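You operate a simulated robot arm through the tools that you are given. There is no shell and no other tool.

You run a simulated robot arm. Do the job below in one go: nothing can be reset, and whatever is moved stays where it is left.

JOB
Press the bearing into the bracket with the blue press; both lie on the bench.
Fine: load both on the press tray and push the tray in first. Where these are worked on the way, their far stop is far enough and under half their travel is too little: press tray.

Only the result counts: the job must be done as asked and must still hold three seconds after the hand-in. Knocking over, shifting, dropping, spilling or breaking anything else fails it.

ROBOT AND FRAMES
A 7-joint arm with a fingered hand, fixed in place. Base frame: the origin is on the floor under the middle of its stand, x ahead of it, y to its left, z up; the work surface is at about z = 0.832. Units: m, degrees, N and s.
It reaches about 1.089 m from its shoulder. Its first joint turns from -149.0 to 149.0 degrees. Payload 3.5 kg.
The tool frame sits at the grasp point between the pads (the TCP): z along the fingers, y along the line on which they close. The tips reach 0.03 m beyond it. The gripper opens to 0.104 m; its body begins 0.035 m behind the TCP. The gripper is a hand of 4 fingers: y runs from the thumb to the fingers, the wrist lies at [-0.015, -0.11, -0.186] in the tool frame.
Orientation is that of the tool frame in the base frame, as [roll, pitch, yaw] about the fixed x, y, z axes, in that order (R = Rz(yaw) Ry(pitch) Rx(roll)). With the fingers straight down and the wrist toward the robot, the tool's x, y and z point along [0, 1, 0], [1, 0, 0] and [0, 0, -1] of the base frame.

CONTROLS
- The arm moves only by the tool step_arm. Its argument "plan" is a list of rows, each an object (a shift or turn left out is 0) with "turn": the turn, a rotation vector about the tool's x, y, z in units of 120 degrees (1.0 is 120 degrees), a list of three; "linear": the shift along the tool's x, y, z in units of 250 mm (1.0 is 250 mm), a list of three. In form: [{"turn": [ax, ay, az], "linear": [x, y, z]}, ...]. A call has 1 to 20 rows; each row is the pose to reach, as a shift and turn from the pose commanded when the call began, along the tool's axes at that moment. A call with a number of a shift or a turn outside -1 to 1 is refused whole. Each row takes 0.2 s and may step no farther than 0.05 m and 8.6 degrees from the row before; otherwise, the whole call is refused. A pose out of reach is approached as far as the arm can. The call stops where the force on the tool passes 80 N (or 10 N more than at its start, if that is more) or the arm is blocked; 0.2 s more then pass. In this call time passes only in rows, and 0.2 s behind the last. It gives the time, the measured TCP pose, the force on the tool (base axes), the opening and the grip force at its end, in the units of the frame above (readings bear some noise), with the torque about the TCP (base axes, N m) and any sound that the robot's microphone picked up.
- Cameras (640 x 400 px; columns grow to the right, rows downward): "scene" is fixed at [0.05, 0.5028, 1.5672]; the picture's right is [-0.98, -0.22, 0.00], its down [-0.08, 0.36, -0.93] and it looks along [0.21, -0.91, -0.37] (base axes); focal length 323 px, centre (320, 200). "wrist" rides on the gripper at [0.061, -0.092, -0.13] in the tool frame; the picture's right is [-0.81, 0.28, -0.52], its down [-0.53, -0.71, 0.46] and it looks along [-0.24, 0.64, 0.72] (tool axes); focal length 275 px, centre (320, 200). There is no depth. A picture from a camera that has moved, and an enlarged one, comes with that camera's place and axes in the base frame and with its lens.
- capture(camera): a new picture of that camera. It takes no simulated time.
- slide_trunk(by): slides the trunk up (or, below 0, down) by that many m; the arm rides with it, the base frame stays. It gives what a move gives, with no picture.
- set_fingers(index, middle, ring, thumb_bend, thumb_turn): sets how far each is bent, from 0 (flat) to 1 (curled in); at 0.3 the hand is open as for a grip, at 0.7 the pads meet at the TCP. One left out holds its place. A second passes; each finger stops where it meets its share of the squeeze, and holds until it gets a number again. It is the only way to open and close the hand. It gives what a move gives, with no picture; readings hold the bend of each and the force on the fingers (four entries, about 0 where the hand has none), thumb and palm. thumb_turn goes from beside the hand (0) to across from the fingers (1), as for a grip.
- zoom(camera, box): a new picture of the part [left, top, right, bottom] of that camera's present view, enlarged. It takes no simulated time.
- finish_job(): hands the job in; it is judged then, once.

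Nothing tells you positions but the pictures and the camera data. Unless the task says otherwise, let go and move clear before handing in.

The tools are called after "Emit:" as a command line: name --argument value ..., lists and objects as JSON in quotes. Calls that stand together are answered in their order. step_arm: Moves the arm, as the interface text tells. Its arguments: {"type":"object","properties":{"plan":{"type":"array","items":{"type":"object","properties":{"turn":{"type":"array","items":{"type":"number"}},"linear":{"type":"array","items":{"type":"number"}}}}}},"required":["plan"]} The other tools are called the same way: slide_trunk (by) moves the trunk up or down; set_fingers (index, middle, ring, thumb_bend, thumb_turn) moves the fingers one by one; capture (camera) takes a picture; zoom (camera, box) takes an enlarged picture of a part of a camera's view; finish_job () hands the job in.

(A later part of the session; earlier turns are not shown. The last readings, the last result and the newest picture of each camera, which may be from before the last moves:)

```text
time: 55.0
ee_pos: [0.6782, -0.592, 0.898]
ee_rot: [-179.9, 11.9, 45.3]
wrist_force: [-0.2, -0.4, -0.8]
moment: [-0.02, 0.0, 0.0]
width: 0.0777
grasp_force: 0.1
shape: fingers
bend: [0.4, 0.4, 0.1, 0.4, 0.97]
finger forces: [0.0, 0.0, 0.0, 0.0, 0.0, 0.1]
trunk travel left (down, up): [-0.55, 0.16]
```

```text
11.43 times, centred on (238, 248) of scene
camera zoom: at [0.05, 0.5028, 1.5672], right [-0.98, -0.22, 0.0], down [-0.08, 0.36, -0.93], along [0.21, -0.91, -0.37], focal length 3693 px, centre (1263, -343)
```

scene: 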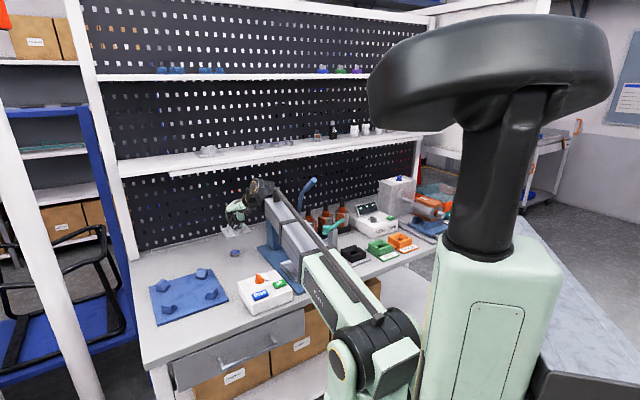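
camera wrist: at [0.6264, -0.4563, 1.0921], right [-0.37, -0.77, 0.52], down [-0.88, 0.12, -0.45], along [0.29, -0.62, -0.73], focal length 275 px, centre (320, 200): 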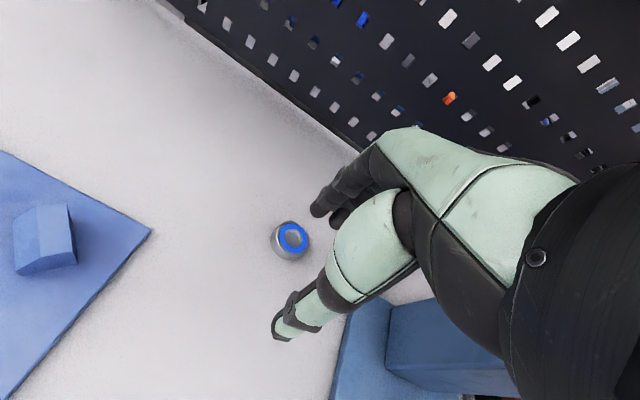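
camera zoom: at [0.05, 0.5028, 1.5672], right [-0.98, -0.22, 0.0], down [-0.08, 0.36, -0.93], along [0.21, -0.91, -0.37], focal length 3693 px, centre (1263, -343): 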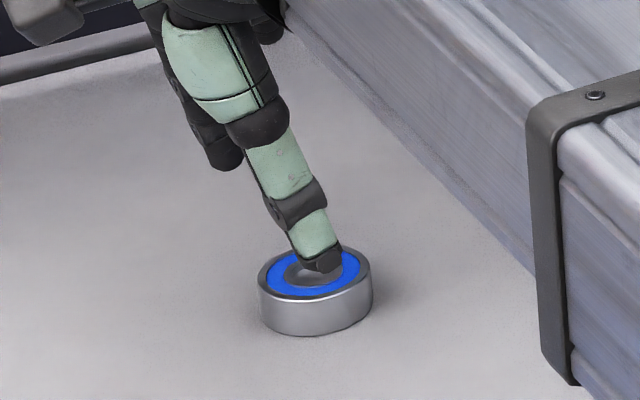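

The bearing lies centred for this tilted hand. Descending straight down to z≈0.868.

Emit:
step_arm --plan '[{"linear": [0.0104, 0, 0.049]}, {"linear": [0.0187, 0, 0.088]}, {"linear": [0.025, 0, 0.1174]}]'

Emit:
zoom --camera "wrist" --box '[220, 130, 380, 370]'

Emit:
zoom --camera "scene" --box '[220, 230, 255, 265]'

```text
time: 55.8
ee_pos: [0.6779, -0.5933, 0.8694]
ee_rot: [-179.9, 11.9, 45.3]
wrist_force: [-0.5, -0.1, 0.6]
moment: [0.04, -0.01, 0.0]
width: 0.0774
grasp_force: 0.1
shape: fingers
bend: [0.4, 0.4, 0.1, 0.4, 0.97]
finger forces: [0.1, 0.0, 0.0, 0.0, 0.0, 0.0]
trunk travel left (down, up): [-0.55, 0.16]
```

```text
1.67 times, centred on (300, 250) of wrist
camera zoom: at [0.6745, -0.4668, 0.984], right [-0.29, -0.68, 0.67], down [-0.94, 0.07, -0.33], along [0.18, -0.73, -0.66], focal length 459 px, centre (353, 117)
```

zoom: 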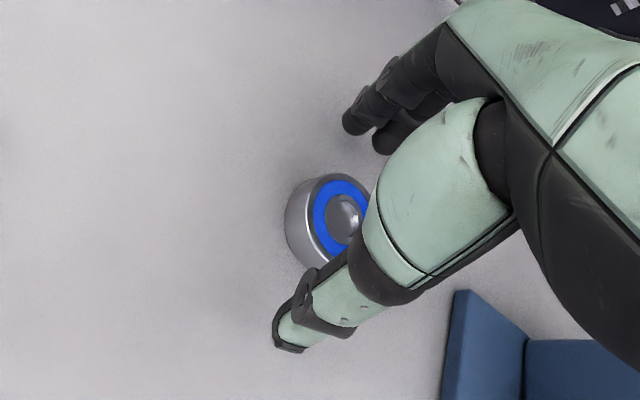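

```text
11.43 times, centred on (238, 248) of scene
camera zoom: at [0.05, 0.5028, 1.5672], right [-0.98, -0.22, 0.0], down [-0.08, 0.36, -0.93], along [0.21, -0.91, -0.37], focal length 3693 px, centre (1263, -343)
```

zoom: 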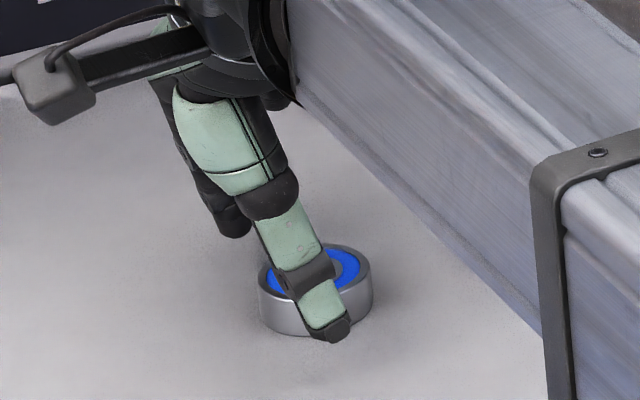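

Both tips are still ~5-8 mm above the bench; I'll lower 4 mm more, then close in small increments.

Emit:
step_arm --plan '[{"linear": [0.0033, 0, 0.0157]}]'

Emit:
set_fingers --index 0.5 --middle 0.5 --thumb_bend 0.5

Emit:
zoom --camera "wrist" --box '[220, 130, 380, 370]'

Emit:
zoom --camera "scene" --box '[220, 230, 255, 265]'

```text
time: 56.2
ee_pos: [0.6792, -0.5927, 0.8646]
ee_rot: [-179.9, 12.0, 45.3]
wrist_force: [0.2, 0.3, 0.1]
moment: [-0.01, 0.0, 0.03]
width: 0.0774
grasp_force: 0.1
shape: fingers
bend: [0.4, 0.4, 0.1, 0.4, 0.97]
finger forces: [0.0, 0.1, 0.1, 0.0, 0.0, 0.0]
trunk travel left (down, up): [-0.55, 0.16]
```

```text
time: 57.2
ee_pos: [0.6785, -0.5921, 0.8658]
ee_rot: [-179.9, 12.0, 45.3]
wrist_force: [0.5, -0.5, -0.4]
moment: [-0.02, -0.04, 0.01]
width: 0.0526
grasp_force: 0.1
shape: fingers
bend: [0.5, 0.5, 0.1, 0.5, 0.97]
finger forces: [0.0, 0.0, 0.0, 0.0, 0.1, 0.0]
trunk travel left (down, up): [-0.55, 0.16]
```

```text
1.67 times, centred on (300, 250) of wrist
camera zoom: at [0.6747, -0.4658, 0.9805], right [-0.29, -0.68, 0.67], down [-0.94, 0.07, -0.33], along [0.18, -0.73, -0.66], focal length 459 px, centre (353, 117)
```

zoom: 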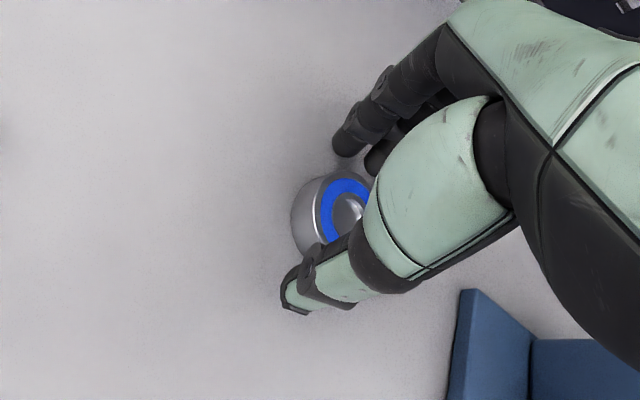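

```text
11.43 times, centred on (238, 248) of scene
camera zoom: at [0.05, 0.5028, 1.5672], right [-0.98, -0.22, 0.0], down [-0.08, 0.36, -0.93], along [0.21, -0.91, -0.37], focal length 3693 px, centre (1263, -343)
```

zoom: 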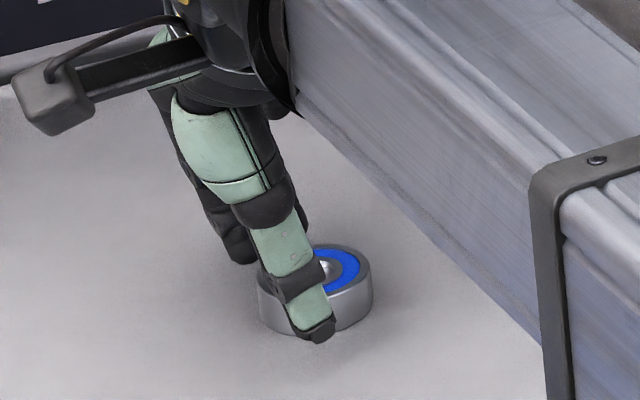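

No contact yet; closing a bit further.

Emit:
set_fingers --index 0.55 --middle 0.55 --thumb_bend 0.55

Emit:
zoom --camera "scene" --box '[220, 230, 255, 265]'

Emit:
set_fingers --index 0.6 --middle 0.6 --thumb_bend 0.6

Emit:
zoom --camera "wrist" --box '[220, 130, 380, 370]'

Emit:
zoom --camera "scene" --box '[220, 230, 255, 265]'

```text
time: 58.2
ee_pos: [0.6785, -0.5922, 0.865]
ee_rot: [-179.9, 12.0, 45.3]
wrist_force: [0.5, -0.9, 0.2]
moment: [-0.03, 0.0, 0.01]
width: 0.0394
grasp_force: 0.4
shape: fingers
bend: [0.55, 0.55, 0.1, 0.55, 0.97]
finger forces: [0.1, 0.3, 0.0, 0.0, 0.0, 0.0]
trunk travel left (down, up): [-0.55, 0.16]
```

```text
11.43 times, centred on (238, 248) of scene
camera zoom: at [0.05, 0.5028, 1.5672], right [-0.98, -0.22, 0.0], down [-0.08, 0.36, -0.93], along [0.21, -0.91, -0.37], focal length 3693 px, centre (1263, -343)
```

zoom: 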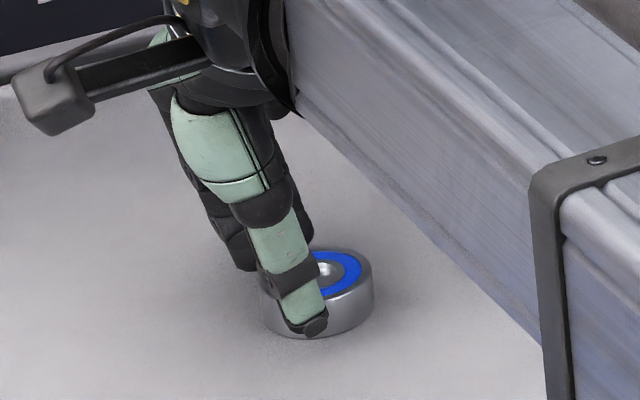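

```text
time: 59.2
ee_pos: [0.6784, -0.5925, 0.8655]
ee_rot: [-180.0, 12.0, 45.4]
wrist_force: [-0.4, -0.6, 2.1]
moment: [-0.06, -0.03, 0.02]
width: 0.0283
grasp_force: 1.4
shape: fingers
bend: [0.6, 0.59, 0.1, 0.59, 0.97]
finger forces: [0.0, 2.0, 0.0, 0.0, 0.8, 0.0]
trunk travel left (down, up): [-0.55, 0.16]
```

```text
1.67 times, centred on (300, 250) of wrist
camera zoom: at [0.6747, -0.4657, 0.9807], right [-0.29, -0.68, 0.67], down [-0.94, 0.07, -0.33], along [0.18, -0.73, -0.66], focal length 459 px, centre (353, 117)
```

zoom: 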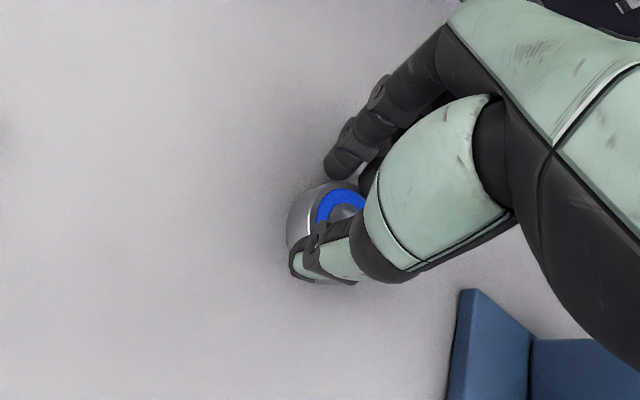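

```text
11.43 times, centred on (238, 248) of scene
camera zoom: at [0.05, 0.5028, 1.5672], right [-0.98, -0.22, 0.0], down [-0.08, 0.36, -0.93], along [0.21, -0.91, -0.37], focal length 3693 px, centre (1263, -343)
```

zoom: 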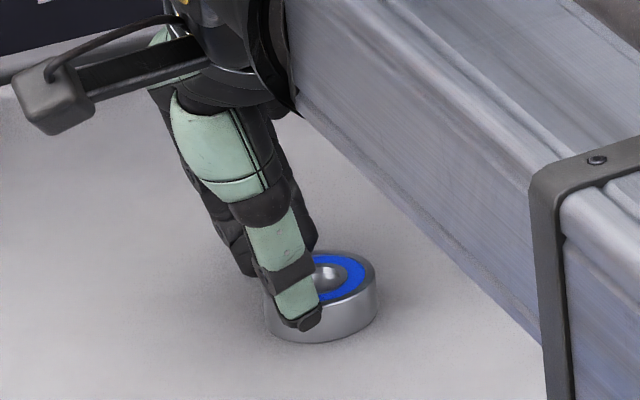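

Contact begins, but the thumb and index are ~1 cm left of the bearing's centre line. I'll open slightly, shift 6 mm right and close again in steps.

Emit:
set_fingers --index 0.5 --middle 0.5 --thumb_bend 0.5

Emit:
step_arm --plan '[{"linear": [-0.0255, 0, 0.007]}]'

Emit:
set_fingers --index 0.62 --middle 0.6 --thumb_bend 0.6

Emit:
zoom --camera "wrist" --box '[220, 130, 380, 370]'

Emit:
zoom --camera "scene" --box '[220, 230, 255, 265]'

```text
time: 60.2
ee_pos: [0.6779, -0.592, 0.8655]
ee_rot: [-179.9, 12.0, 45.3]
wrist_force: [-0.6, 0.0, -0.6]
moment: [-0.03, -0.01, -0.01]
width: 0.0515
grasp_force: 0.1
shape: fingers
bend: [0.5, 0.5, 0.1, 0.5, 0.97]
finger forces: [0.0, 0.0, 0.0, 0.0, 0.0, 0.0]
trunk travel left (down, up): [-0.55, 0.16]
```

```text
time: 60.6
ee_pos: [0.6743, -0.5964, 0.8664]
ee_rot: [-179.9, 12.0, 45.2]
wrist_force: [0.6, -0.4, 0.1]
moment: [-0.02, -0.01, 0.01]
width: 0.0515
grasp_force: 0.0
shape: fingers
bend: [0.5, 0.5, 0.1, 0.5, 0.97]
finger forces: [0.1, 0.0, 0.0, 0.1, 0.1, 0.0]
trunk travel left (down, up): [-0.55, 0.16]
```

```text
time: 61.6
ee_pos: [0.6739, -0.5972, 0.8657]
ee_rot: [-179.9, 12.0, 45.4]
wrist_force: [0.4, -0.9, 0.4]
moment: [-0.03, -0.02, 0.02]
width: 0.033
grasp_force: 2.5
shape: fingers
bend: [0.58, 0.59, 0.1, 0.57, 0.97]
finger forces: [2.2, 0.8, 0.0, 0.0, 2.3, 0.0]
trunk travel left (down, up): [-0.55, 0.16]
```

```text
1.67 times, centred on (300, 250) of wrist
camera zoom: at [0.6703, -0.4708, 0.9805], right [-0.29, -0.68, 0.67], down [-0.94, 0.07, -0.33], along [0.18, -0.73, -0.66], focal length 459 px, centre (353, 117)
```

zoom: 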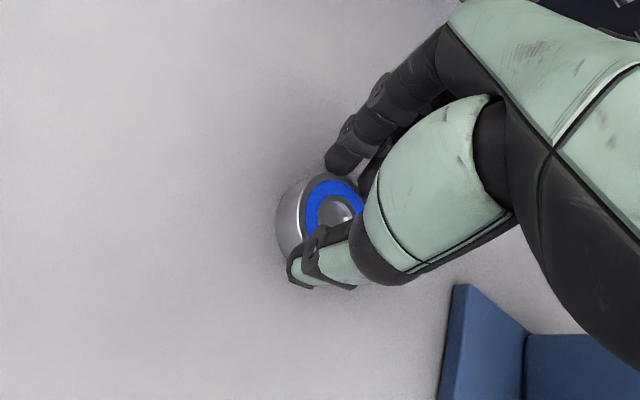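

```text
11.43 times, centred on (238, 248) of scene
camera zoom: at [0.05, 0.5028, 1.5672], right [-0.98, -0.22, 0.0], down [-0.08, 0.36, -0.93], along [0.21, -0.91, -0.37], focal length 3693 px, centre (1263, -343)
```

zoom: 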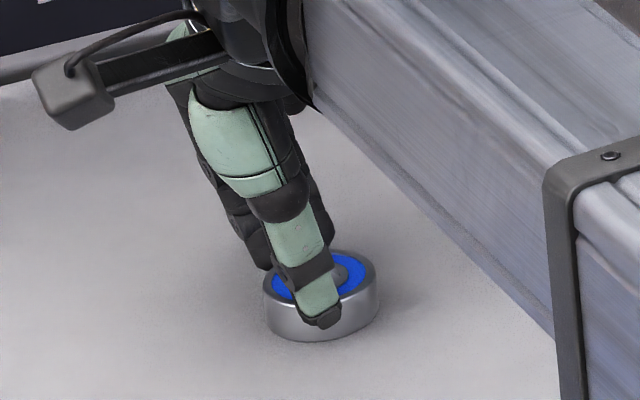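

All three digits contact the bearing side now. Increasing the squeeze moderately.

Emit:
set_fingers --index 0.68 --middle 0.68 --thumb_bend 0.66

Emit:
zoom --camera "wrist" --box '[220, 130, 380, 370]'

Emit:
zoom --camera "scene" --box '[220, 230, 255, 265]'

```text
time: 62.6
ee_pos: [0.6736, -0.5974, 0.8673]
ee_rot: [-179.9, 12.0, 45.3]
wrist_force: [1.3, -1.4, 7.5]
moment: [-0.07, 0.0, 0.06]
width: 0.0297
grasp_force: 9.1
shape: fingers
bend: [0.61, 0.63, 0.1, 0.58, 0.97]
finger forces: [4.3, 6.3, 0.1, 0.0, 7.3, 0.1]
trunk travel left (down, up): [-0.55, 0.16]
```

```text
1.67 times, centred on (300, 250) of wrist
camera zoom: at [0.6702, -0.4706, 0.9809], right [-0.29, -0.68, 0.67], down [-0.94, 0.06, -0.33], along [0.18, -0.73, -0.66], focal length 459 px, centre (353, 117)
```

zoom: 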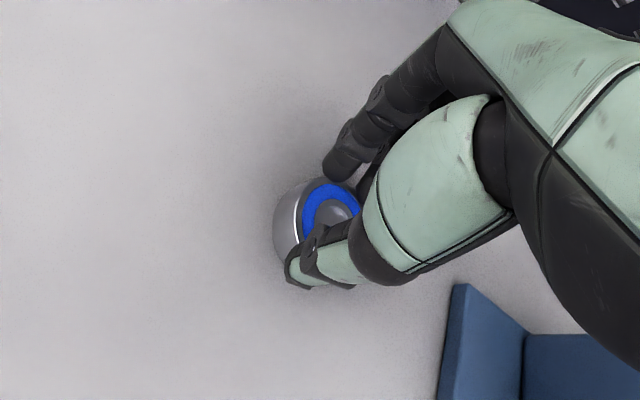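

```text
11.43 times, centred on (238, 248) of scene
camera zoom: at [0.05, 0.5028, 1.5672], right [-0.98, -0.22, 0.0], down [-0.08, 0.36, -0.93], along [0.21, -0.91, -0.37], focal length 3693 px, centre (1263, -343)
```

zoom: 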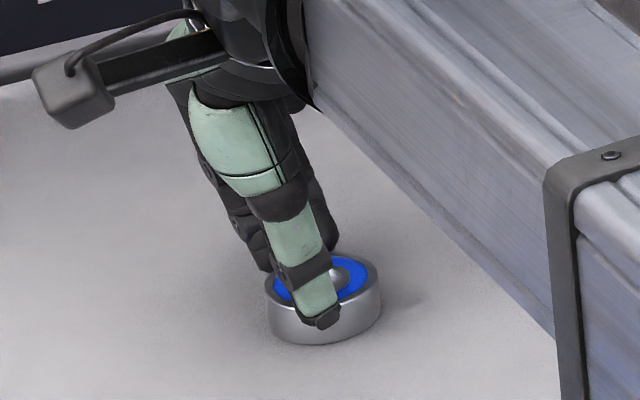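

The grip holds at ~9 N with the bearing still flat. I'll lift it gently by 1.5 cm to test.

Emit:
step_arm --plan '[{"linear": [-0.0042, 0, -0.0196]}, {"linear": [-0.0083, 0, -0.0391]}, {"linear": [-0.0125, 0, -0.0587]}]'

Emit:
zoom --camera "wrist" --box '[220, 130, 380, 370]'

Emit:
zoom --camera "scene" --box '[220, 230, 255, 265]'

```text
time: 63.4
ee_pos: [0.6736, -0.5965, 0.8798]
ee_rot: [-179.7, 11.9, 45.3]
wrist_force: [-0.8, 0.3, 0.0]
moment: [0.0, -0.02, 0.03]
width: 0.0088
grasp_force: 0.1
shape: fingers
bend: [0.68, 0.68, 0.1, 0.66, 0.97]
finger forces: [0.0, 0.0, 0.0, 0.0, 0.0, 0.0]
trunk travel left (down, up): [-0.55, 0.16]
```

```text
1.67 times, centred on (300, 250) of wrist
camera zoom: at [0.6708, -0.4701, 0.9954], right [-0.29, -0.68, 0.67], down [-0.94, 0.07, -0.33], along [0.18, -0.73, -0.66], focal length 459 px, centre (353, 117)
```

zoom: 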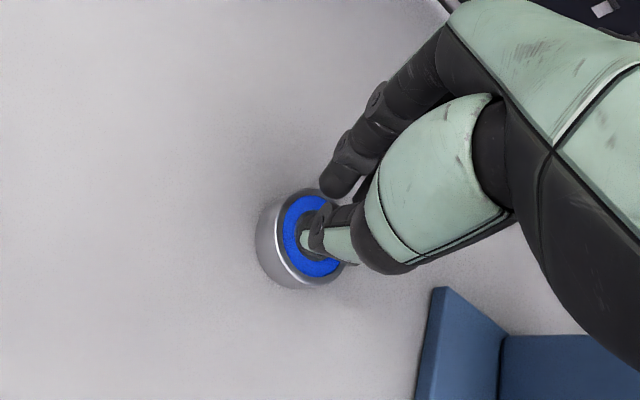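

```text
11.43 times, centred on (238, 248) of scene
camera zoom: at [0.05, 0.5028, 1.5672], right [-0.98, -0.22, 0.0], down [-0.08, 0.36, -0.93], along [0.21, -0.91, -0.37], focal length 3693 px, centre (1263, -343)
```

zoom: 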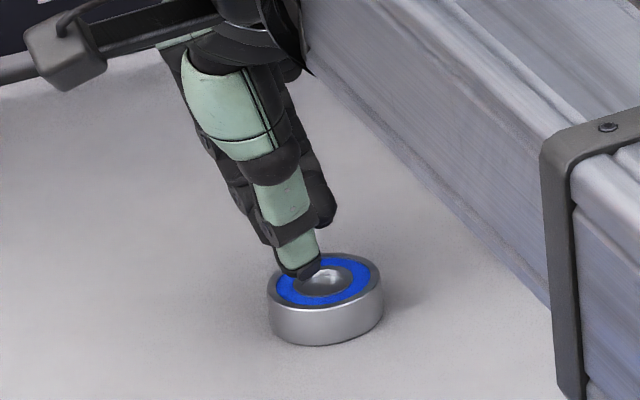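

It slipped because the tips held only the top few millimetres. I'll reopen, go back down, pre-close to just before contact, then lower further so the tips are at bench level before squeezing.

Emit:
set_fingers --index 0.42 --middle 0.42 --thumb_bend 0.42

Emit:
step_arm --plan '[{"linear": [0.0062, 0, 0.0293]}, {"linear": [0.0112, 0, 0.0528]}]'

Emit:
set_fingers --index 0.55 --middle 0.54 --thumb_bend 0.54

Emit:
step_arm --plan '[{"linear": [0.0025, 0, 0.0118]}, {"linear": [0.0042, 0, 0.0196]}]'

Emit:
zoom --camera "wrist" --box '[220, 130, 380, 370]'

Emit:
zoom --camera "scene" --box '[220, 230, 255, 265]'

```text
time: 64.4
ee_pos: [0.6745, -0.5972, 0.8792]
ee_rot: [-179.9, 12.0, 45.3]
wrist_force: [-0.4, -0.1, -0.2]
moment: [0.01, -0.02, 0.02]
width: 0.0723
grasp_force: 0.1
shape: fingers
bend: [0.42, 0.42, 0.1, 0.42, 0.97]
finger forces: [0.1, 0.0, 0.1, 0.0, 0.0, 0.1]
trunk travel left (down, up): [-0.55, 0.16]
```

```text
time: 65.0
ee_pos: [0.6751, -0.5977, 0.8667]
ee_rot: [-179.8, 12.0, 45.4]
wrist_force: [-1.2, 0.0, 0.2]
moment: [-0.02, 0.0, 0.02]
width: 0.0723
grasp_force: 0.2
shape: fingers
bend: [0.42, 0.42, 0.1, 0.42, 0.97]
finger forces: [0.1, 0.1, 0.0, 0.0, 0.0, 0.0]
trunk travel left (down, up): [-0.55, 0.16]
```

```text
time: 66.0
ee_pos: [0.675, -0.5968, 0.8667]
ee_rot: [-179.9, 12.1, 45.3]
wrist_force: [-0.3, 0.7, 0.1]
moment: [0.01, 0.04, 0.01]
width: 0.0412
grasp_force: 0.2
shape: fingers
bend: [0.55, 0.54, 0.1, 0.53, 0.97]
finger forces: [0.0, 0.1, 0.0, 0.1, 0.2, 0.0]
trunk travel left (down, up): [-0.55, 0.16]
```

```text
time: 66.6
ee_pos: [0.6752, -0.5959, 0.8606]
ee_rot: [-179.9, 12.0, 45.3]
wrist_force: [0.3, -0.6, 0.2]
moment: [0.01, 0.0, 0.02]
width: 0.0415
grasp_force: 0.3
shape: fingers
bend: [0.55, 0.54, 0.1, 0.53, 0.97]
finger forces: [0.1, 0.1, 0.1, 0.1, 0.2, 0.1]
trunk travel left (down, up): [-0.55, 0.16]
```

```text
1.67 times, centred on (300, 250) of wrist
camera zoom: at [0.6711, -0.4704, 0.9766], right [-0.29, -0.68, 0.67], down [-0.94, 0.07, -0.33], along [0.18, -0.73, -0.66], focal length 459 px, centre (353, 117)
```

zoom: 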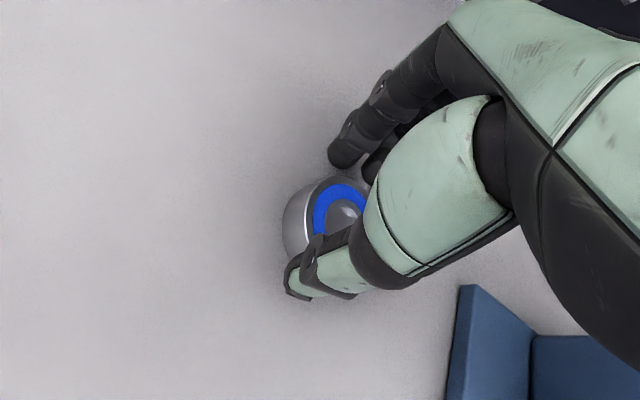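

```text
11.43 times, centred on (238, 248) of scene
camera zoom: at [0.05, 0.5028, 1.5672], right [-0.98, -0.22, 0.0], down [-0.08, 0.36, -0.93], along [0.21, -0.91, -0.37], focal length 3693 px, centre (1263, -343)
```

zoom: 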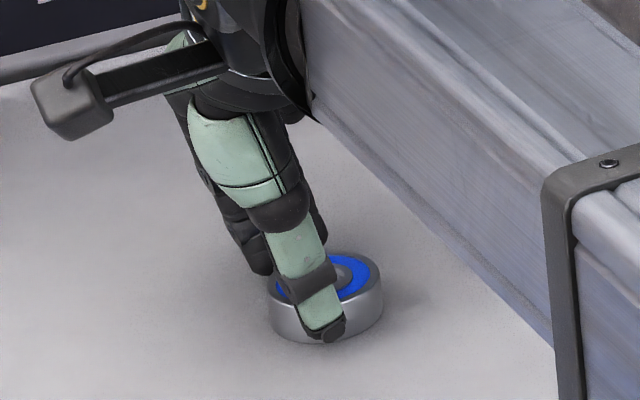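

No bench contact yet; lowering 2.5 mm more and then closing firmly.

Emit:
step_arm --plan '[{"linear": [0.0021, 0, 0.0098]}]'

Emit:
set_fingers --index 0.62 --middle 0.62 --thumb_bend 0.62

Emit:
set_fingers --index 0.74 --middle 0.74 --thumb_bend 0.72

Emit:
zoom --camera "wrist" --box '[220, 130, 380, 370]'

Emit:
zoom --camera "scene" --box '[220, 230, 255, 265]'

```text
time: 67.0
ee_pos: [0.6743, -0.597, 0.859]
ee_rot: [-179.8, 12.0, 45.4]
wrist_force: [-0.7, 0.3, -0.2]
moment: [0.01, 0.01, 0.0]
width: 0.0411
grasp_force: 0.4
shape: fingers
bend: [0.55, 0.54, 0.1, 0.53, 0.97]
finger forces: [0.0, 0.0, 0.1, 0.0, 0.5, 0.0]
trunk travel left (down, up): [-0.55, 0.16]
```

```text
time: 68.0
ee_pos: [0.6747, -0.5976, 0.8579]
ee_rot: [-179.9, 12.0, 45.2]
wrist_force: [0.5, -1.2, 1.4]
moment: [-0.03, 0.02, -0.03]
width: 0.0327
grasp_force: 5.3
shape: fingers
bend: [0.59, 0.59, 0.1, 0.57, 0.97]
finger forces: [1.7, 3.4, 0.1, 0.0, 4.7, 0.0]
trunk travel left (down, up): [-0.55, 0.16]
```

```text
time: 69.0
ee_pos: [0.6743, -0.5974, 0.8589]
ee_rot: [-179.9, 12.0, 45.3]
wrist_force: [1.1, -1.8, 2.1]
moment: [0.08, 0.02, 0.01]
width: 0.0303
grasp_force: 15.8
shape: fingers
bend: [0.71, 0.62, 0.1, 0.56, 0.95]
finger forces: [8.5, 8.4, 0.1, 0.0, 14.6, 0.0]
trunk travel left (down, up): [-0.55, 0.16]
```

```text
1.67 times, centred on (300, 250) of wrist
camera zoom: at [0.6709, -0.4703, 0.974], right [-0.29, -0.68, 0.67], down [-0.94, 0.07, -0.33], along [0.18, -0.73, -0.66], focal length 459 px, centre (353, 117)
```

zoom: 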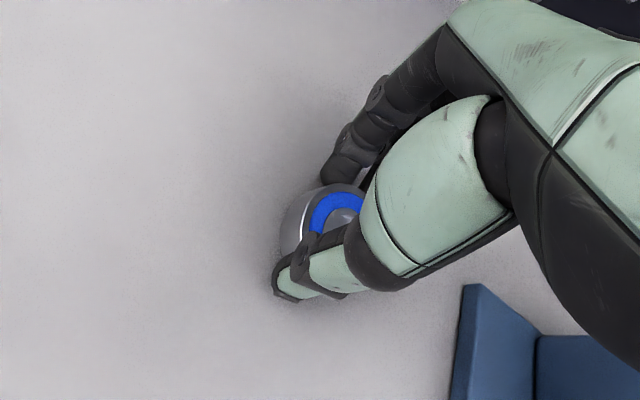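

```text
11.43 times, centred on (238, 248) of scene
camera zoom: at [0.05, 0.5028, 1.5672], right [-0.98, -0.22, 0.0], down [-0.08, 0.36, -0.93], along [0.21, -0.91, -0.37], focal length 3693 px, centre (1263, -343)
```

zoom: 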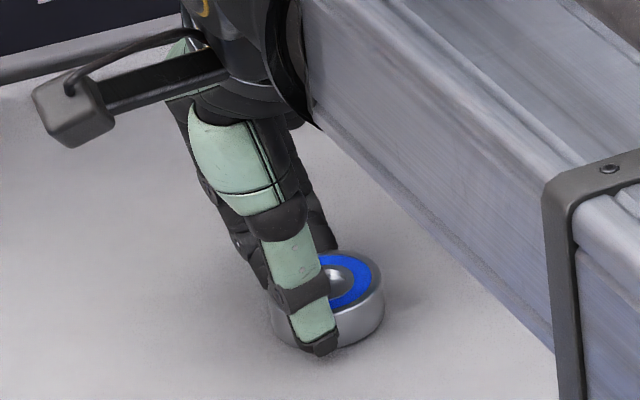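

Firm contact now (about 15 N) with little vertical force. Lifting gently.

Emit:
step_arm --plan '[{"linear": [-0.0021, 0, -0.0098]}, {"linear": [-0.0062, 0, -0.0293]}, {"linear": [-0.0125, 0, -0.0587]}]'

Emit:
zoom --camera "wrist" --box '[220, 130, 380, 370]'

Emit:
zoom --camera "scene" --box '[220, 230, 255, 265]'

```text
time: 69.8
ee_pos: [0.6746, -0.5979, 0.8732]
ee_rot: [-180.0, 11.9, 45.3]
wrist_force: [-0.2, 0.7, -0.7]
moment: [0.0, -0.03, 0.0]
width: 0.0298
grasp_force: 15.4
shape: fingers
bend: [0.71, 0.62, 0.1, 0.56, 0.95]
finger forces: [8.1, 7.6, 0.0, 0.0, 14.8, 0.0]
trunk travel left (down, up): [-0.55, 0.16]
```

```text
1.67 times, centred on (300, 250) of wrist
camera zoom: at [0.671, -0.4714, 0.9884], right [-0.29, -0.68, 0.67], down [-0.94, 0.07, -0.33], along [0.18, -0.73, -0.66], focal length 459 px, centre (353, 117)
```

zoom: 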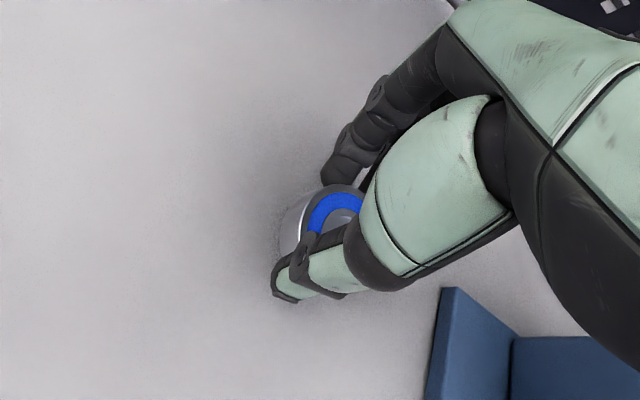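

```text
11.43 times, centred on (238, 248) of scene
camera zoom: at [0.05, 0.5028, 1.5672], right [-0.98, -0.22, 0.0], down [-0.08, 0.36, -0.93], along [0.21, -0.91, -0.37], focal length 3693 px, centre (1263, -343)
```

zoom: 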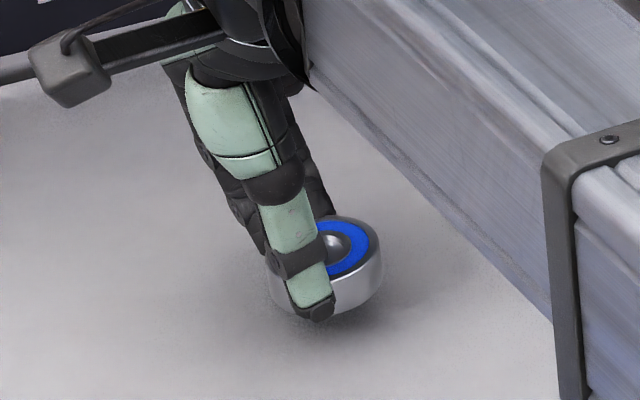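

The bearing is in the hand and off the bench. I'll raise it further and check its tilt.

Emit:
step_arm --plan '[{"linear": [-0.0208, 0, -0.098]}, {"linear": [-0.0416, 0, -0.196]}, {"linear": [-0.0624, 0, -0.294]}]'

Emit:
capture --camera "wrist"

Emit:
zoom --camera "wrist" --box '[250, 170, 370, 330]'

Emit:
zoom --camera "scene" --box '[220, 205, 260, 245]'

```text
time: 70.6
ee_pos: [0.674, -0.5976, 0.9501]
ee_rot: [-179.8, 11.9, 45.4]
wrist_force: [0.4, -0.1, 0.3]
moment: [-0.01, -0.02, -0.01]
width: 0.0302
grasp_force: 15.3
shape: fingers
bend: [0.71, 0.62, 0.1, 0.56, 0.95]
finger forces: [8.2, 7.4, 0.0, 0.1, 14.6, 0.0]
trunk travel left (down, up): [-0.55, 0.16]
```

```text
taken
camera wrist: at [0.6709, -0.4709, 1.0653], right [-0.29, -0.68, 0.67], down [-0.94, 0.07, -0.33], along [0.18, -0.73, -0.66], focal length 275 px, centre (320, 200)
```

wrist: 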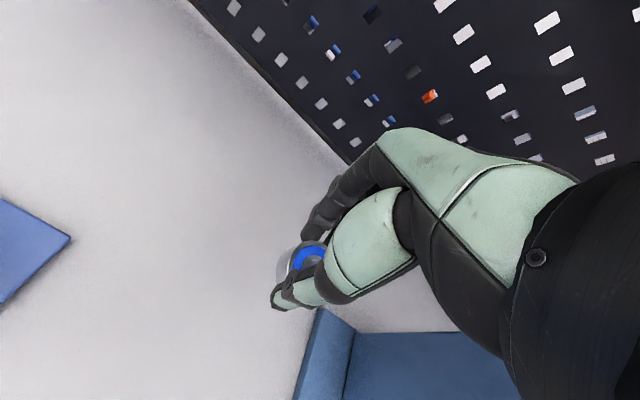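

```text
2.50 times, centred on (310, 250) of wrist
camera zoom: at [0.6709, -0.4709, 1.0653], right [-0.29, -0.68, 0.67], down [-0.94, 0.07, -0.33], along [0.18, -0.73, -0.66], focal length 688 px, centre (345, 75)
```

zoom: 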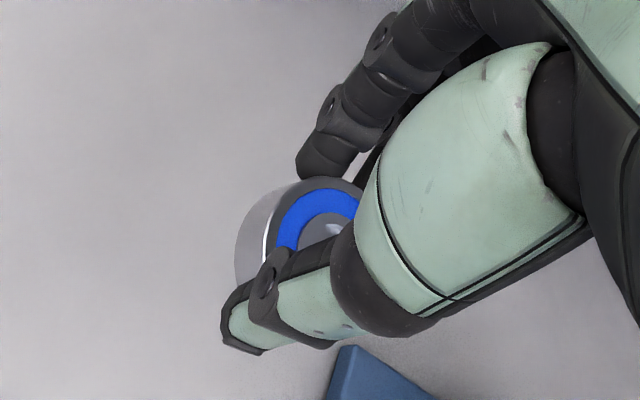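

```text
10.00 times, centred on (240, 225) of scene
camera zoom: at [0.05, 0.5028, 1.5672], right [-0.98, -0.22, 0.0], down [-0.08, 0.36, -0.93], along [0.21, -0.91, -0.37], focal length 3231 px, centre (1120, -50)
```

zoom: 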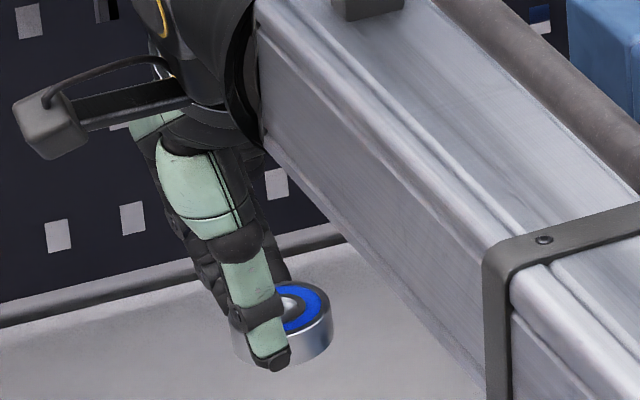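

The bearing is held securely and looks nearly flat. I'll zoom in to determine its centre relative to the hand.

Emit:
zoom --camera "wrist" --box '[265, 210, 345, 310]'

Emit:
zoom --camera "scene" --box '[225, 225, 250, 250]'

```text
4.00 times, centred on (305, 260) of wrist
camera zoom: at [0.6709, -0.4709, 1.0653], right [-0.29, -0.68, 0.67], down [-0.94, 0.07, -0.33], along [0.18, -0.73, -0.66], focal length 1101 px, centre (380, -40)
```

zoom: 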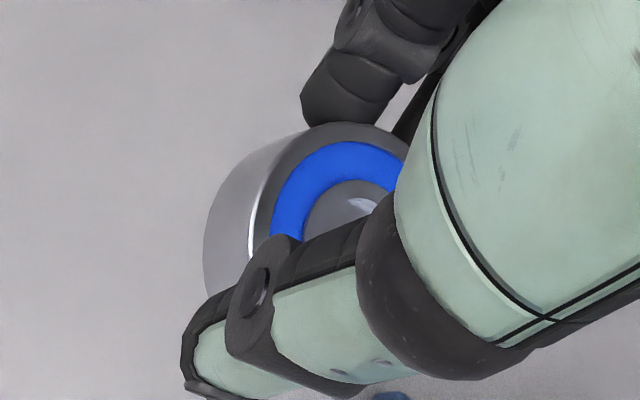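

```text
16.00 times, centred on (238, 238) of scene
camera zoom: at [0.05, 0.5028, 1.5672], right [-0.98, -0.22, 0.0], down [-0.08, 0.36, -0.93], along [0.21, -0.91, -0.37], focal length 5170 px, centre (1640, -400)
```

zoom: 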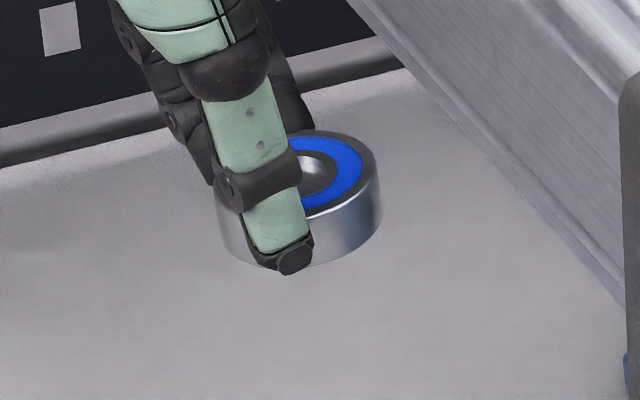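

The bearing's centre lies about 15 mm in front of the TCP (toward the thumb) and 3 mm to the right. I'll tuck the ring finger, then carry it back toward the front, clear of the press head.

Emit:
set_fingers --ring 0.25

Emit:
step_arm --plan '[{"linear": [-0.012, -0.12, -0.058]}, {"linear": [-0.025, -0.28, -0.117]}, {"linear": [-0.025, -0.45, -0.117]}, {"linear": [-0.025, -0.62, -0.117]}, {"linear": [-0.025, -0.79, -0.117]}, {"linear": [-0.025, -0.96, -0.117]}]'

Emit:
zoom --camera "scene" --box '[230, 200, 330, 290]'

Emit:
capture --camera "wrist"

```text
time: 71.6
ee_pos: [0.6751, -0.5973, 0.9483]
ee_rot: [-179.8, 12.0, 45.4]
wrist_force: [0.3, 1.2, -0.9]
moment: [0.0, 0.02, 0.03]
width: 0.0302
grasp_force: 15.0
shape: fingers
bend: [0.71, 0.62, 0.25, 0.56, 0.95]
finger forces: [8.2, 7.4, 0.0, 0.0, 14.6, 0.0]
trunk travel left (down, up): [-0.55, 0.16]
```

```text
time: 73.0
ee_pos: [0.5038, -0.429, 0.9782]
ee_rot: [-179.9, 11.9, 45.4]
wrist_force: [0.5, -0.9, 0.5]
moment: [-0.01, -0.02, -0.02]
width: 0.0301
grasp_force: 15.4
shape: fingers
bend: [0.71, 0.62, 0.25, 0.56, 0.95]
finger forces: [8.0, 7.5, 0.1, 0.1, 14.7, 0.0]
trunk travel left (down, up): [-0.55, 0.16]
```

```text
4.44 times, centred on (280, 245) of scene
camera zoom: at [0.05, 0.5028, 1.5672], right [-0.98, -0.22, 0.0], down [-0.08, 0.36, -0.93], along [0.21, -0.91, -0.37], focal length 1436 px, centre (498, 0)
```

zoom: 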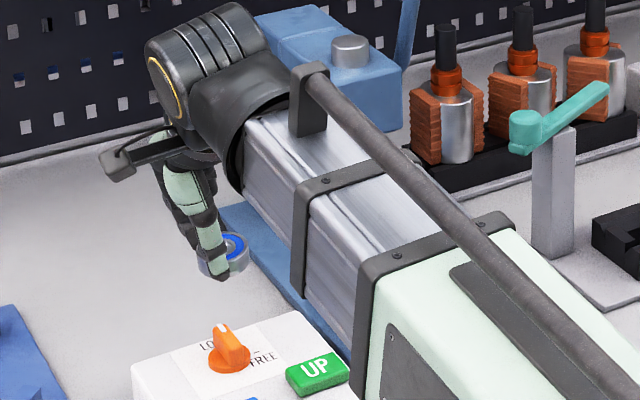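

```text
taken
camera wrist: at [0.4989, -0.3028, 1.093], right [-0.29, -0.68, 0.67], down [-0.94, 0.07, -0.33], along [0.18, -0.73, -0.66], focal length 275 px, centre (320, 200)
```

wrist: 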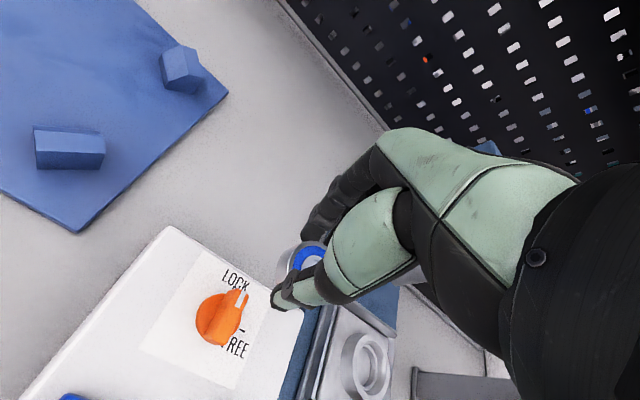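

Now moving right in front of the press toward the tray, staying at this height.

Emit:
step_arm --plan '[{"linear": [-0.12, -0.1, 0.026]}, {"linear": [-0.27, -0.16, 0.058]}, {"linear": [-0.42, -0.16, 0.09]}, {"linear": [-0.57, -0.16, 0.122]}, {"linear": [-0.739, -0.16, 0.157]}]'

Emit:
capture --camera "wrist"

Emit:
zoom --camera "wrist" --box '[240, 160, 400, 340]'

Emit:
zoom --camera "scene" --box '[270, 215, 335, 285]'

```text
time: 74.2
ee_pos: [0.3438, -0.5342, 0.9786]
ee_rot: [-179.9, 11.9, 45.3]
wrist_force: [-0.4, -0.5, -0.8]
moment: [0.0, 0.02, -0.01]
width: 0.03
grasp_force: 15.1
shape: fingers
bend: [0.71, 0.62, 0.25, 0.56, 0.95]
finger forces: [8.2, 7.2, 0.0, 0.0, 14.6, 0.1]
trunk travel left (down, up): [-0.55, 0.16]
```

```text
taken
camera wrist: at [0.3398, -0.4086, 1.0935], right [-0.29, -0.68, 0.67], down [-0.94, 0.06, -0.33], along [0.18, -0.73, -0.66], focal length 275 px, centre (320, 200)
```

wrist: 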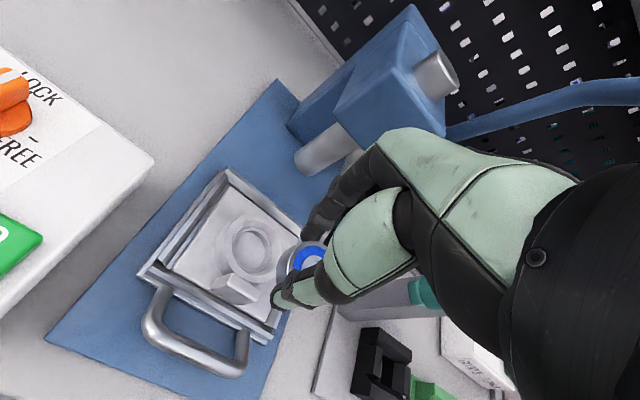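

```text
2.22 times, centred on (320, 250) of wrist
camera zoom: at [0.3398, -0.4086, 1.0935], right [-0.29, -0.68, 0.67], down [-0.94, 0.06, -0.33], along [0.18, -0.73, -0.66], focal length 612 px, centre (320, 89)
```

zoom: 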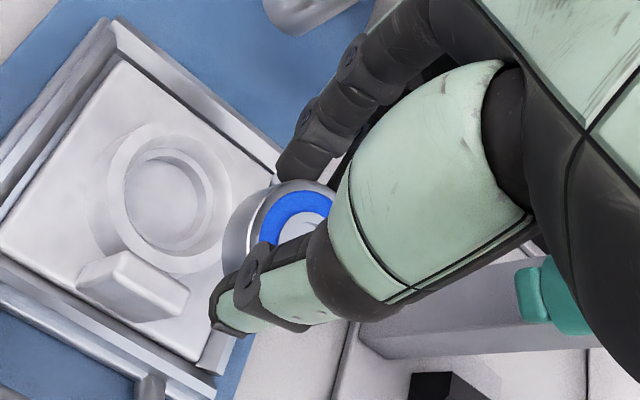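

```text
5.71 times, centred on (302, 250) of scene
camera zoom: at [0.05, 0.5028, 1.5672], right [-0.98, -0.22, 0.0], down [-0.08, 0.36, -0.93], along [0.21, -0.91, -0.37], focal length 1846 px, centre (420, -86)
```

zoom: 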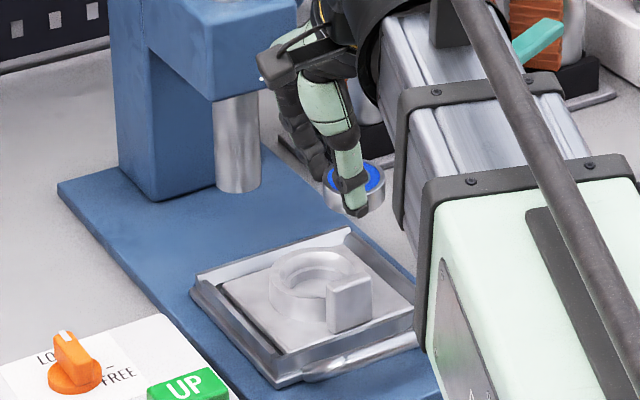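

I can see both the bearing and the bore. I'll zoom on each for the final alignment numbers.

Emit:
zoom --camera "scene" --box '[285, 235, 325, 275]'

Emit:
zoom --camera "wrist" --box '[220, 180, 320, 300]'

```text
10.00 times, centred on (305, 255) of scene
camera zoom: at [0.05, 0.5028, 1.5672], right [-0.98, -0.22, 0.0], down [-0.08, 0.36, -0.93], along [0.21, -0.91, -0.37], focal length 3231 px, centre (470, -350)
```

zoom: 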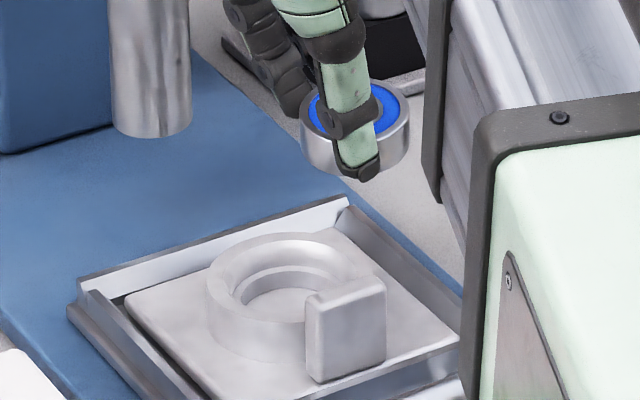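

```text
3.33 times, centred on (270, 240) of wrist
camera zoom: at [0.3398, -0.4086, 1.0935], right [-0.29, -0.68, 0.67], down [-0.94, 0.06, -0.33], along [0.18, -0.73, -0.66], focal length 918 px, centre (487, 67)
```

zoom: 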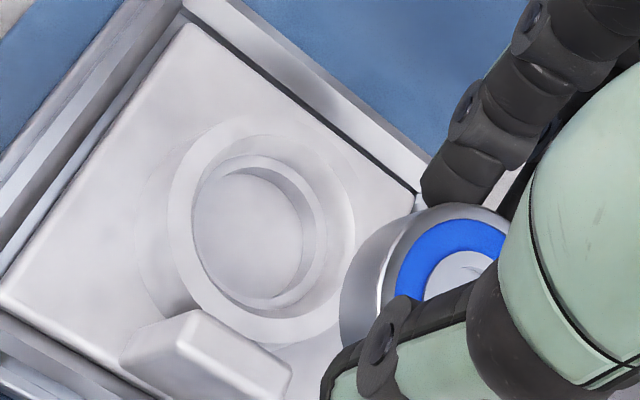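

From the wrist view: bore centre ≈ f 0.642, l -0.131; bearing centre is 15.5 mm in front of the TCP and tilted ~6° front-down. I'll lower to z≈0.925 in front of the press head, level the bearing, and move over the bore.

Emit:
step_arm --plan '[{"linear": [0.0223, 0, 0.105], "turn": [0.0245, 0, -0.0052]}, {"linear": [0.0446, 0, 0.2097], "turn": [0.0489, 0, -0.0104]}, {"linear": [0.0542, 0.0774, 0.2077], "turn": [0.0489, 0, -0.0104]}, {"linear": [0.0638, 0.1548, 0.2056], "turn": [0.0489, 0, -0.0104]}]'

Emit:
zoom --camera "wrist" --box '[230, 160, 370, 330]'

Emit:
zoom --camera "scene" --box '[280, 230, 330, 280]'

```text
time: 75.2
ee_pos: [0.3748, -0.5593, 0.9252]
ee_rot: [-173.7, 12.0, 46.5]
wrist_force: [-0.2, -0.3, -1.8]
moment: [0.0, 0.0, 0.01]
width: 0.0301
grasp_force: 15.0
shape: fingers
bend: [0.71, 0.62, 0.25, 0.56, 0.95]
finger forces: [8.2, 7.3, 0.1, 0.1, 14.7, 0.1]
trunk travel left (down, up): [-0.55, 0.16]
```

```text
2.35 times, centred on (300, 245) of wrist
camera zoom: at [0.3795, -0.4414, 1.0498], right [-0.24, -0.73, 0.64], down [-0.96, 0.09, -0.26], along [0.13, -0.68, -0.72], focal length 648 px, centre (367, 94)
```

zoom: 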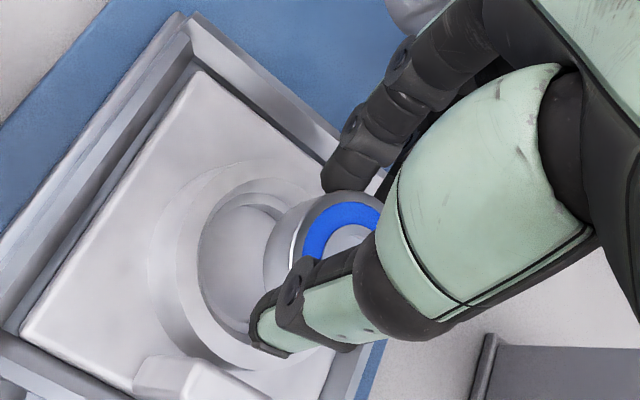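

```text
8.00 times, centred on (305, 255) of scene
camera zoom: at [0.05, 0.5028, 1.5672], right [-0.98, -0.22, 0.0], down [-0.08, 0.36, -0.93], along [0.21, -0.91, -0.37], focal length 2585 px, centre (440, -240)
```

zoom: 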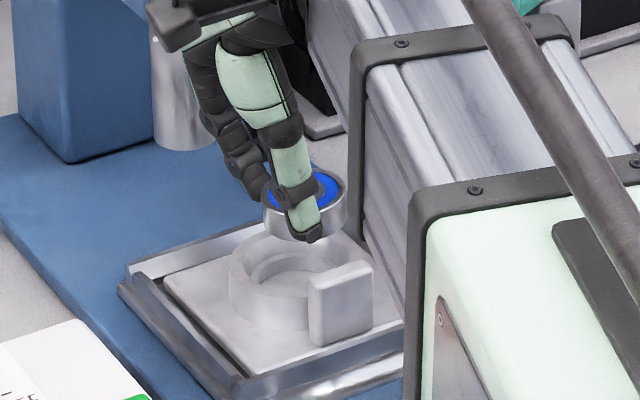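

The bearing is over the bore but about 6 mm too far right by both views. I'll shift left 6 mm and lower 2 cm.

Emit:
step_arm --plan '[{"linear": [0.0235, 0, -0.005]}, {"linear": [0.0318, 0.0043, 0.0339]}, {"linear": [0.0401, 0.0086, 0.0728]}]'

Emit:
zoom --camera "wrist" --box '[230, 160, 370, 330]'

Emit:
zoom --camera "scene" --box '[280, 235, 325, 280]'

```text
time: 76.0
ee_pos: [0.379, -0.5544, 0.9063]
ee_rot: [-173.8, 11.8, 46.6]
wrist_force: [0.0, -0.2, -0.7]
moment: [0.0, -0.01, 0.0]
width: 0.0299
grasp_force: 15.0
shape: fingers
bend: [0.71, 0.62, 0.25, 0.56, 0.95]
finger forces: [8.2, 7.3, 0.1, 0.1, 14.7, 0.0]
trunk travel left (down, up): [-0.55, 0.16]
```

```text
2.35 times, centred on (300, 245) of wrist
camera zoom: at [0.3831, -0.4361, 1.0297], right [-0.24, -0.73, 0.64], down [-0.96, 0.09, -0.26], along [0.13, -0.68, -0.72], focal length 648 px, centre (367, 94)
```

zoom: 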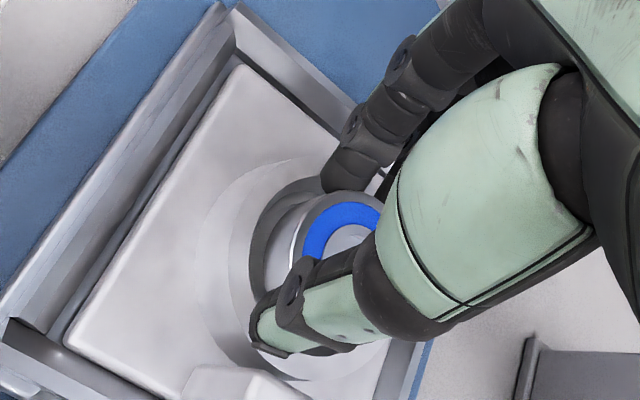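

```text
8.89 times, centred on (302, 258) of scene
camera zoom: at [0.05, 0.5028, 1.5672], right [-0.98, -0.22, 0.0], down [-0.08, 0.36, -0.93], along [0.21, -0.91, -0.37], focal length 2872 px, centre (476, -311)
```

zoom: 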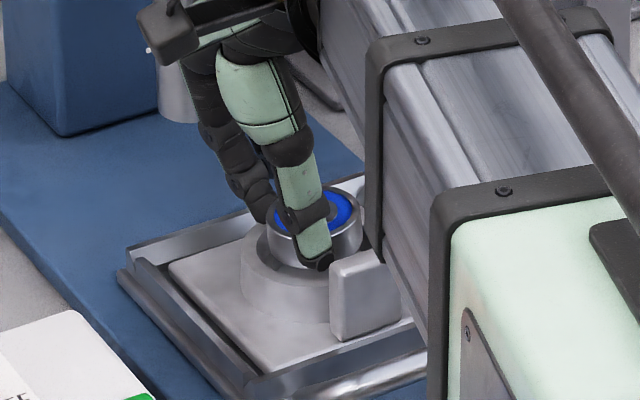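

The bearing is now directly above the bore with about 1 cm to go. Lowering slowly with force watch.

Emit:
step_arm --plan '[{"linear": [0.0033, 0.0017, 0.0156]}, {"linear": [0.0067, 0.0034, 0.0311]}]'

Emit:
zoom --camera "wrist" --box '[230, 160, 370, 330]'

Emit:
zoom --camera "scene" --box '[290, 245, 320, 275]'

```text
time: 76.6
ee_pos: [0.3784, -0.5545, 0.8987]
ee_rot: [-173.7, 11.9, 46.5]
wrist_force: [1.5, -1.8, 4.7]
moment: [-0.01, 0.02, 0.0]
width: 0.0299
grasp_force: 16.2
shape: fingers
bend: [0.72, 0.62, 0.25, 0.56, 0.95]
finger forces: [11.3, 7.4, 0.0, 0.0, 14.4, 0.0]
trunk travel left (down, up): [-0.55, 0.16]
```

```text
2.35 times, centred on (300, 245) of wrist
camera zoom: at [0.3831, -0.4363, 1.0226], right [-0.24, -0.73, 0.64], down [-0.96, 0.09, -0.26], along [0.13, -0.68, -0.72], focal length 648 px, centre (367, 94)
```

zoom: 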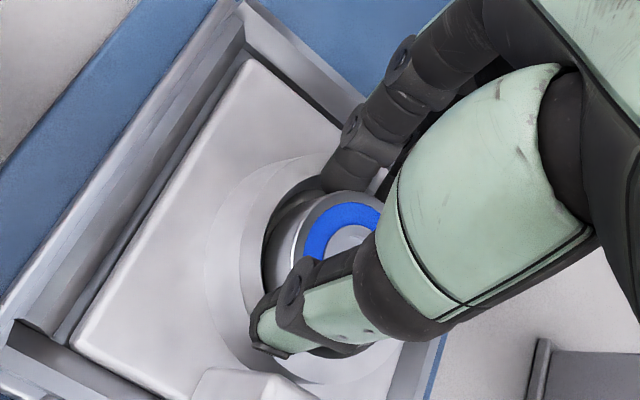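

```text
13.33 times, centred on (305, 260) of scene
camera zoom: at [0.05, 0.5028, 1.5672], right [-0.98, -0.22, 0.0], down [-0.08, 0.36, -0.93], along [0.21, -0.91, -0.37], focal length 4308 px, centre (520, -600)
```

zoom: 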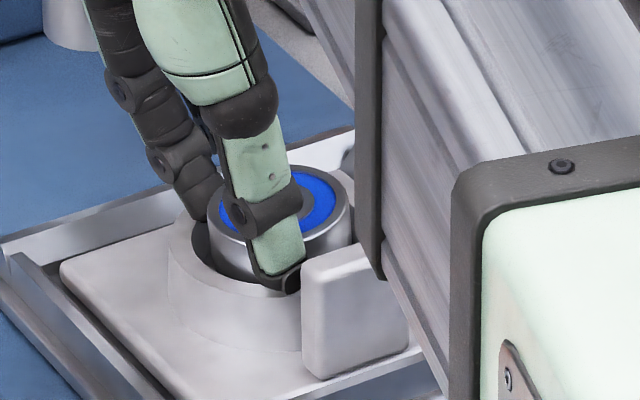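

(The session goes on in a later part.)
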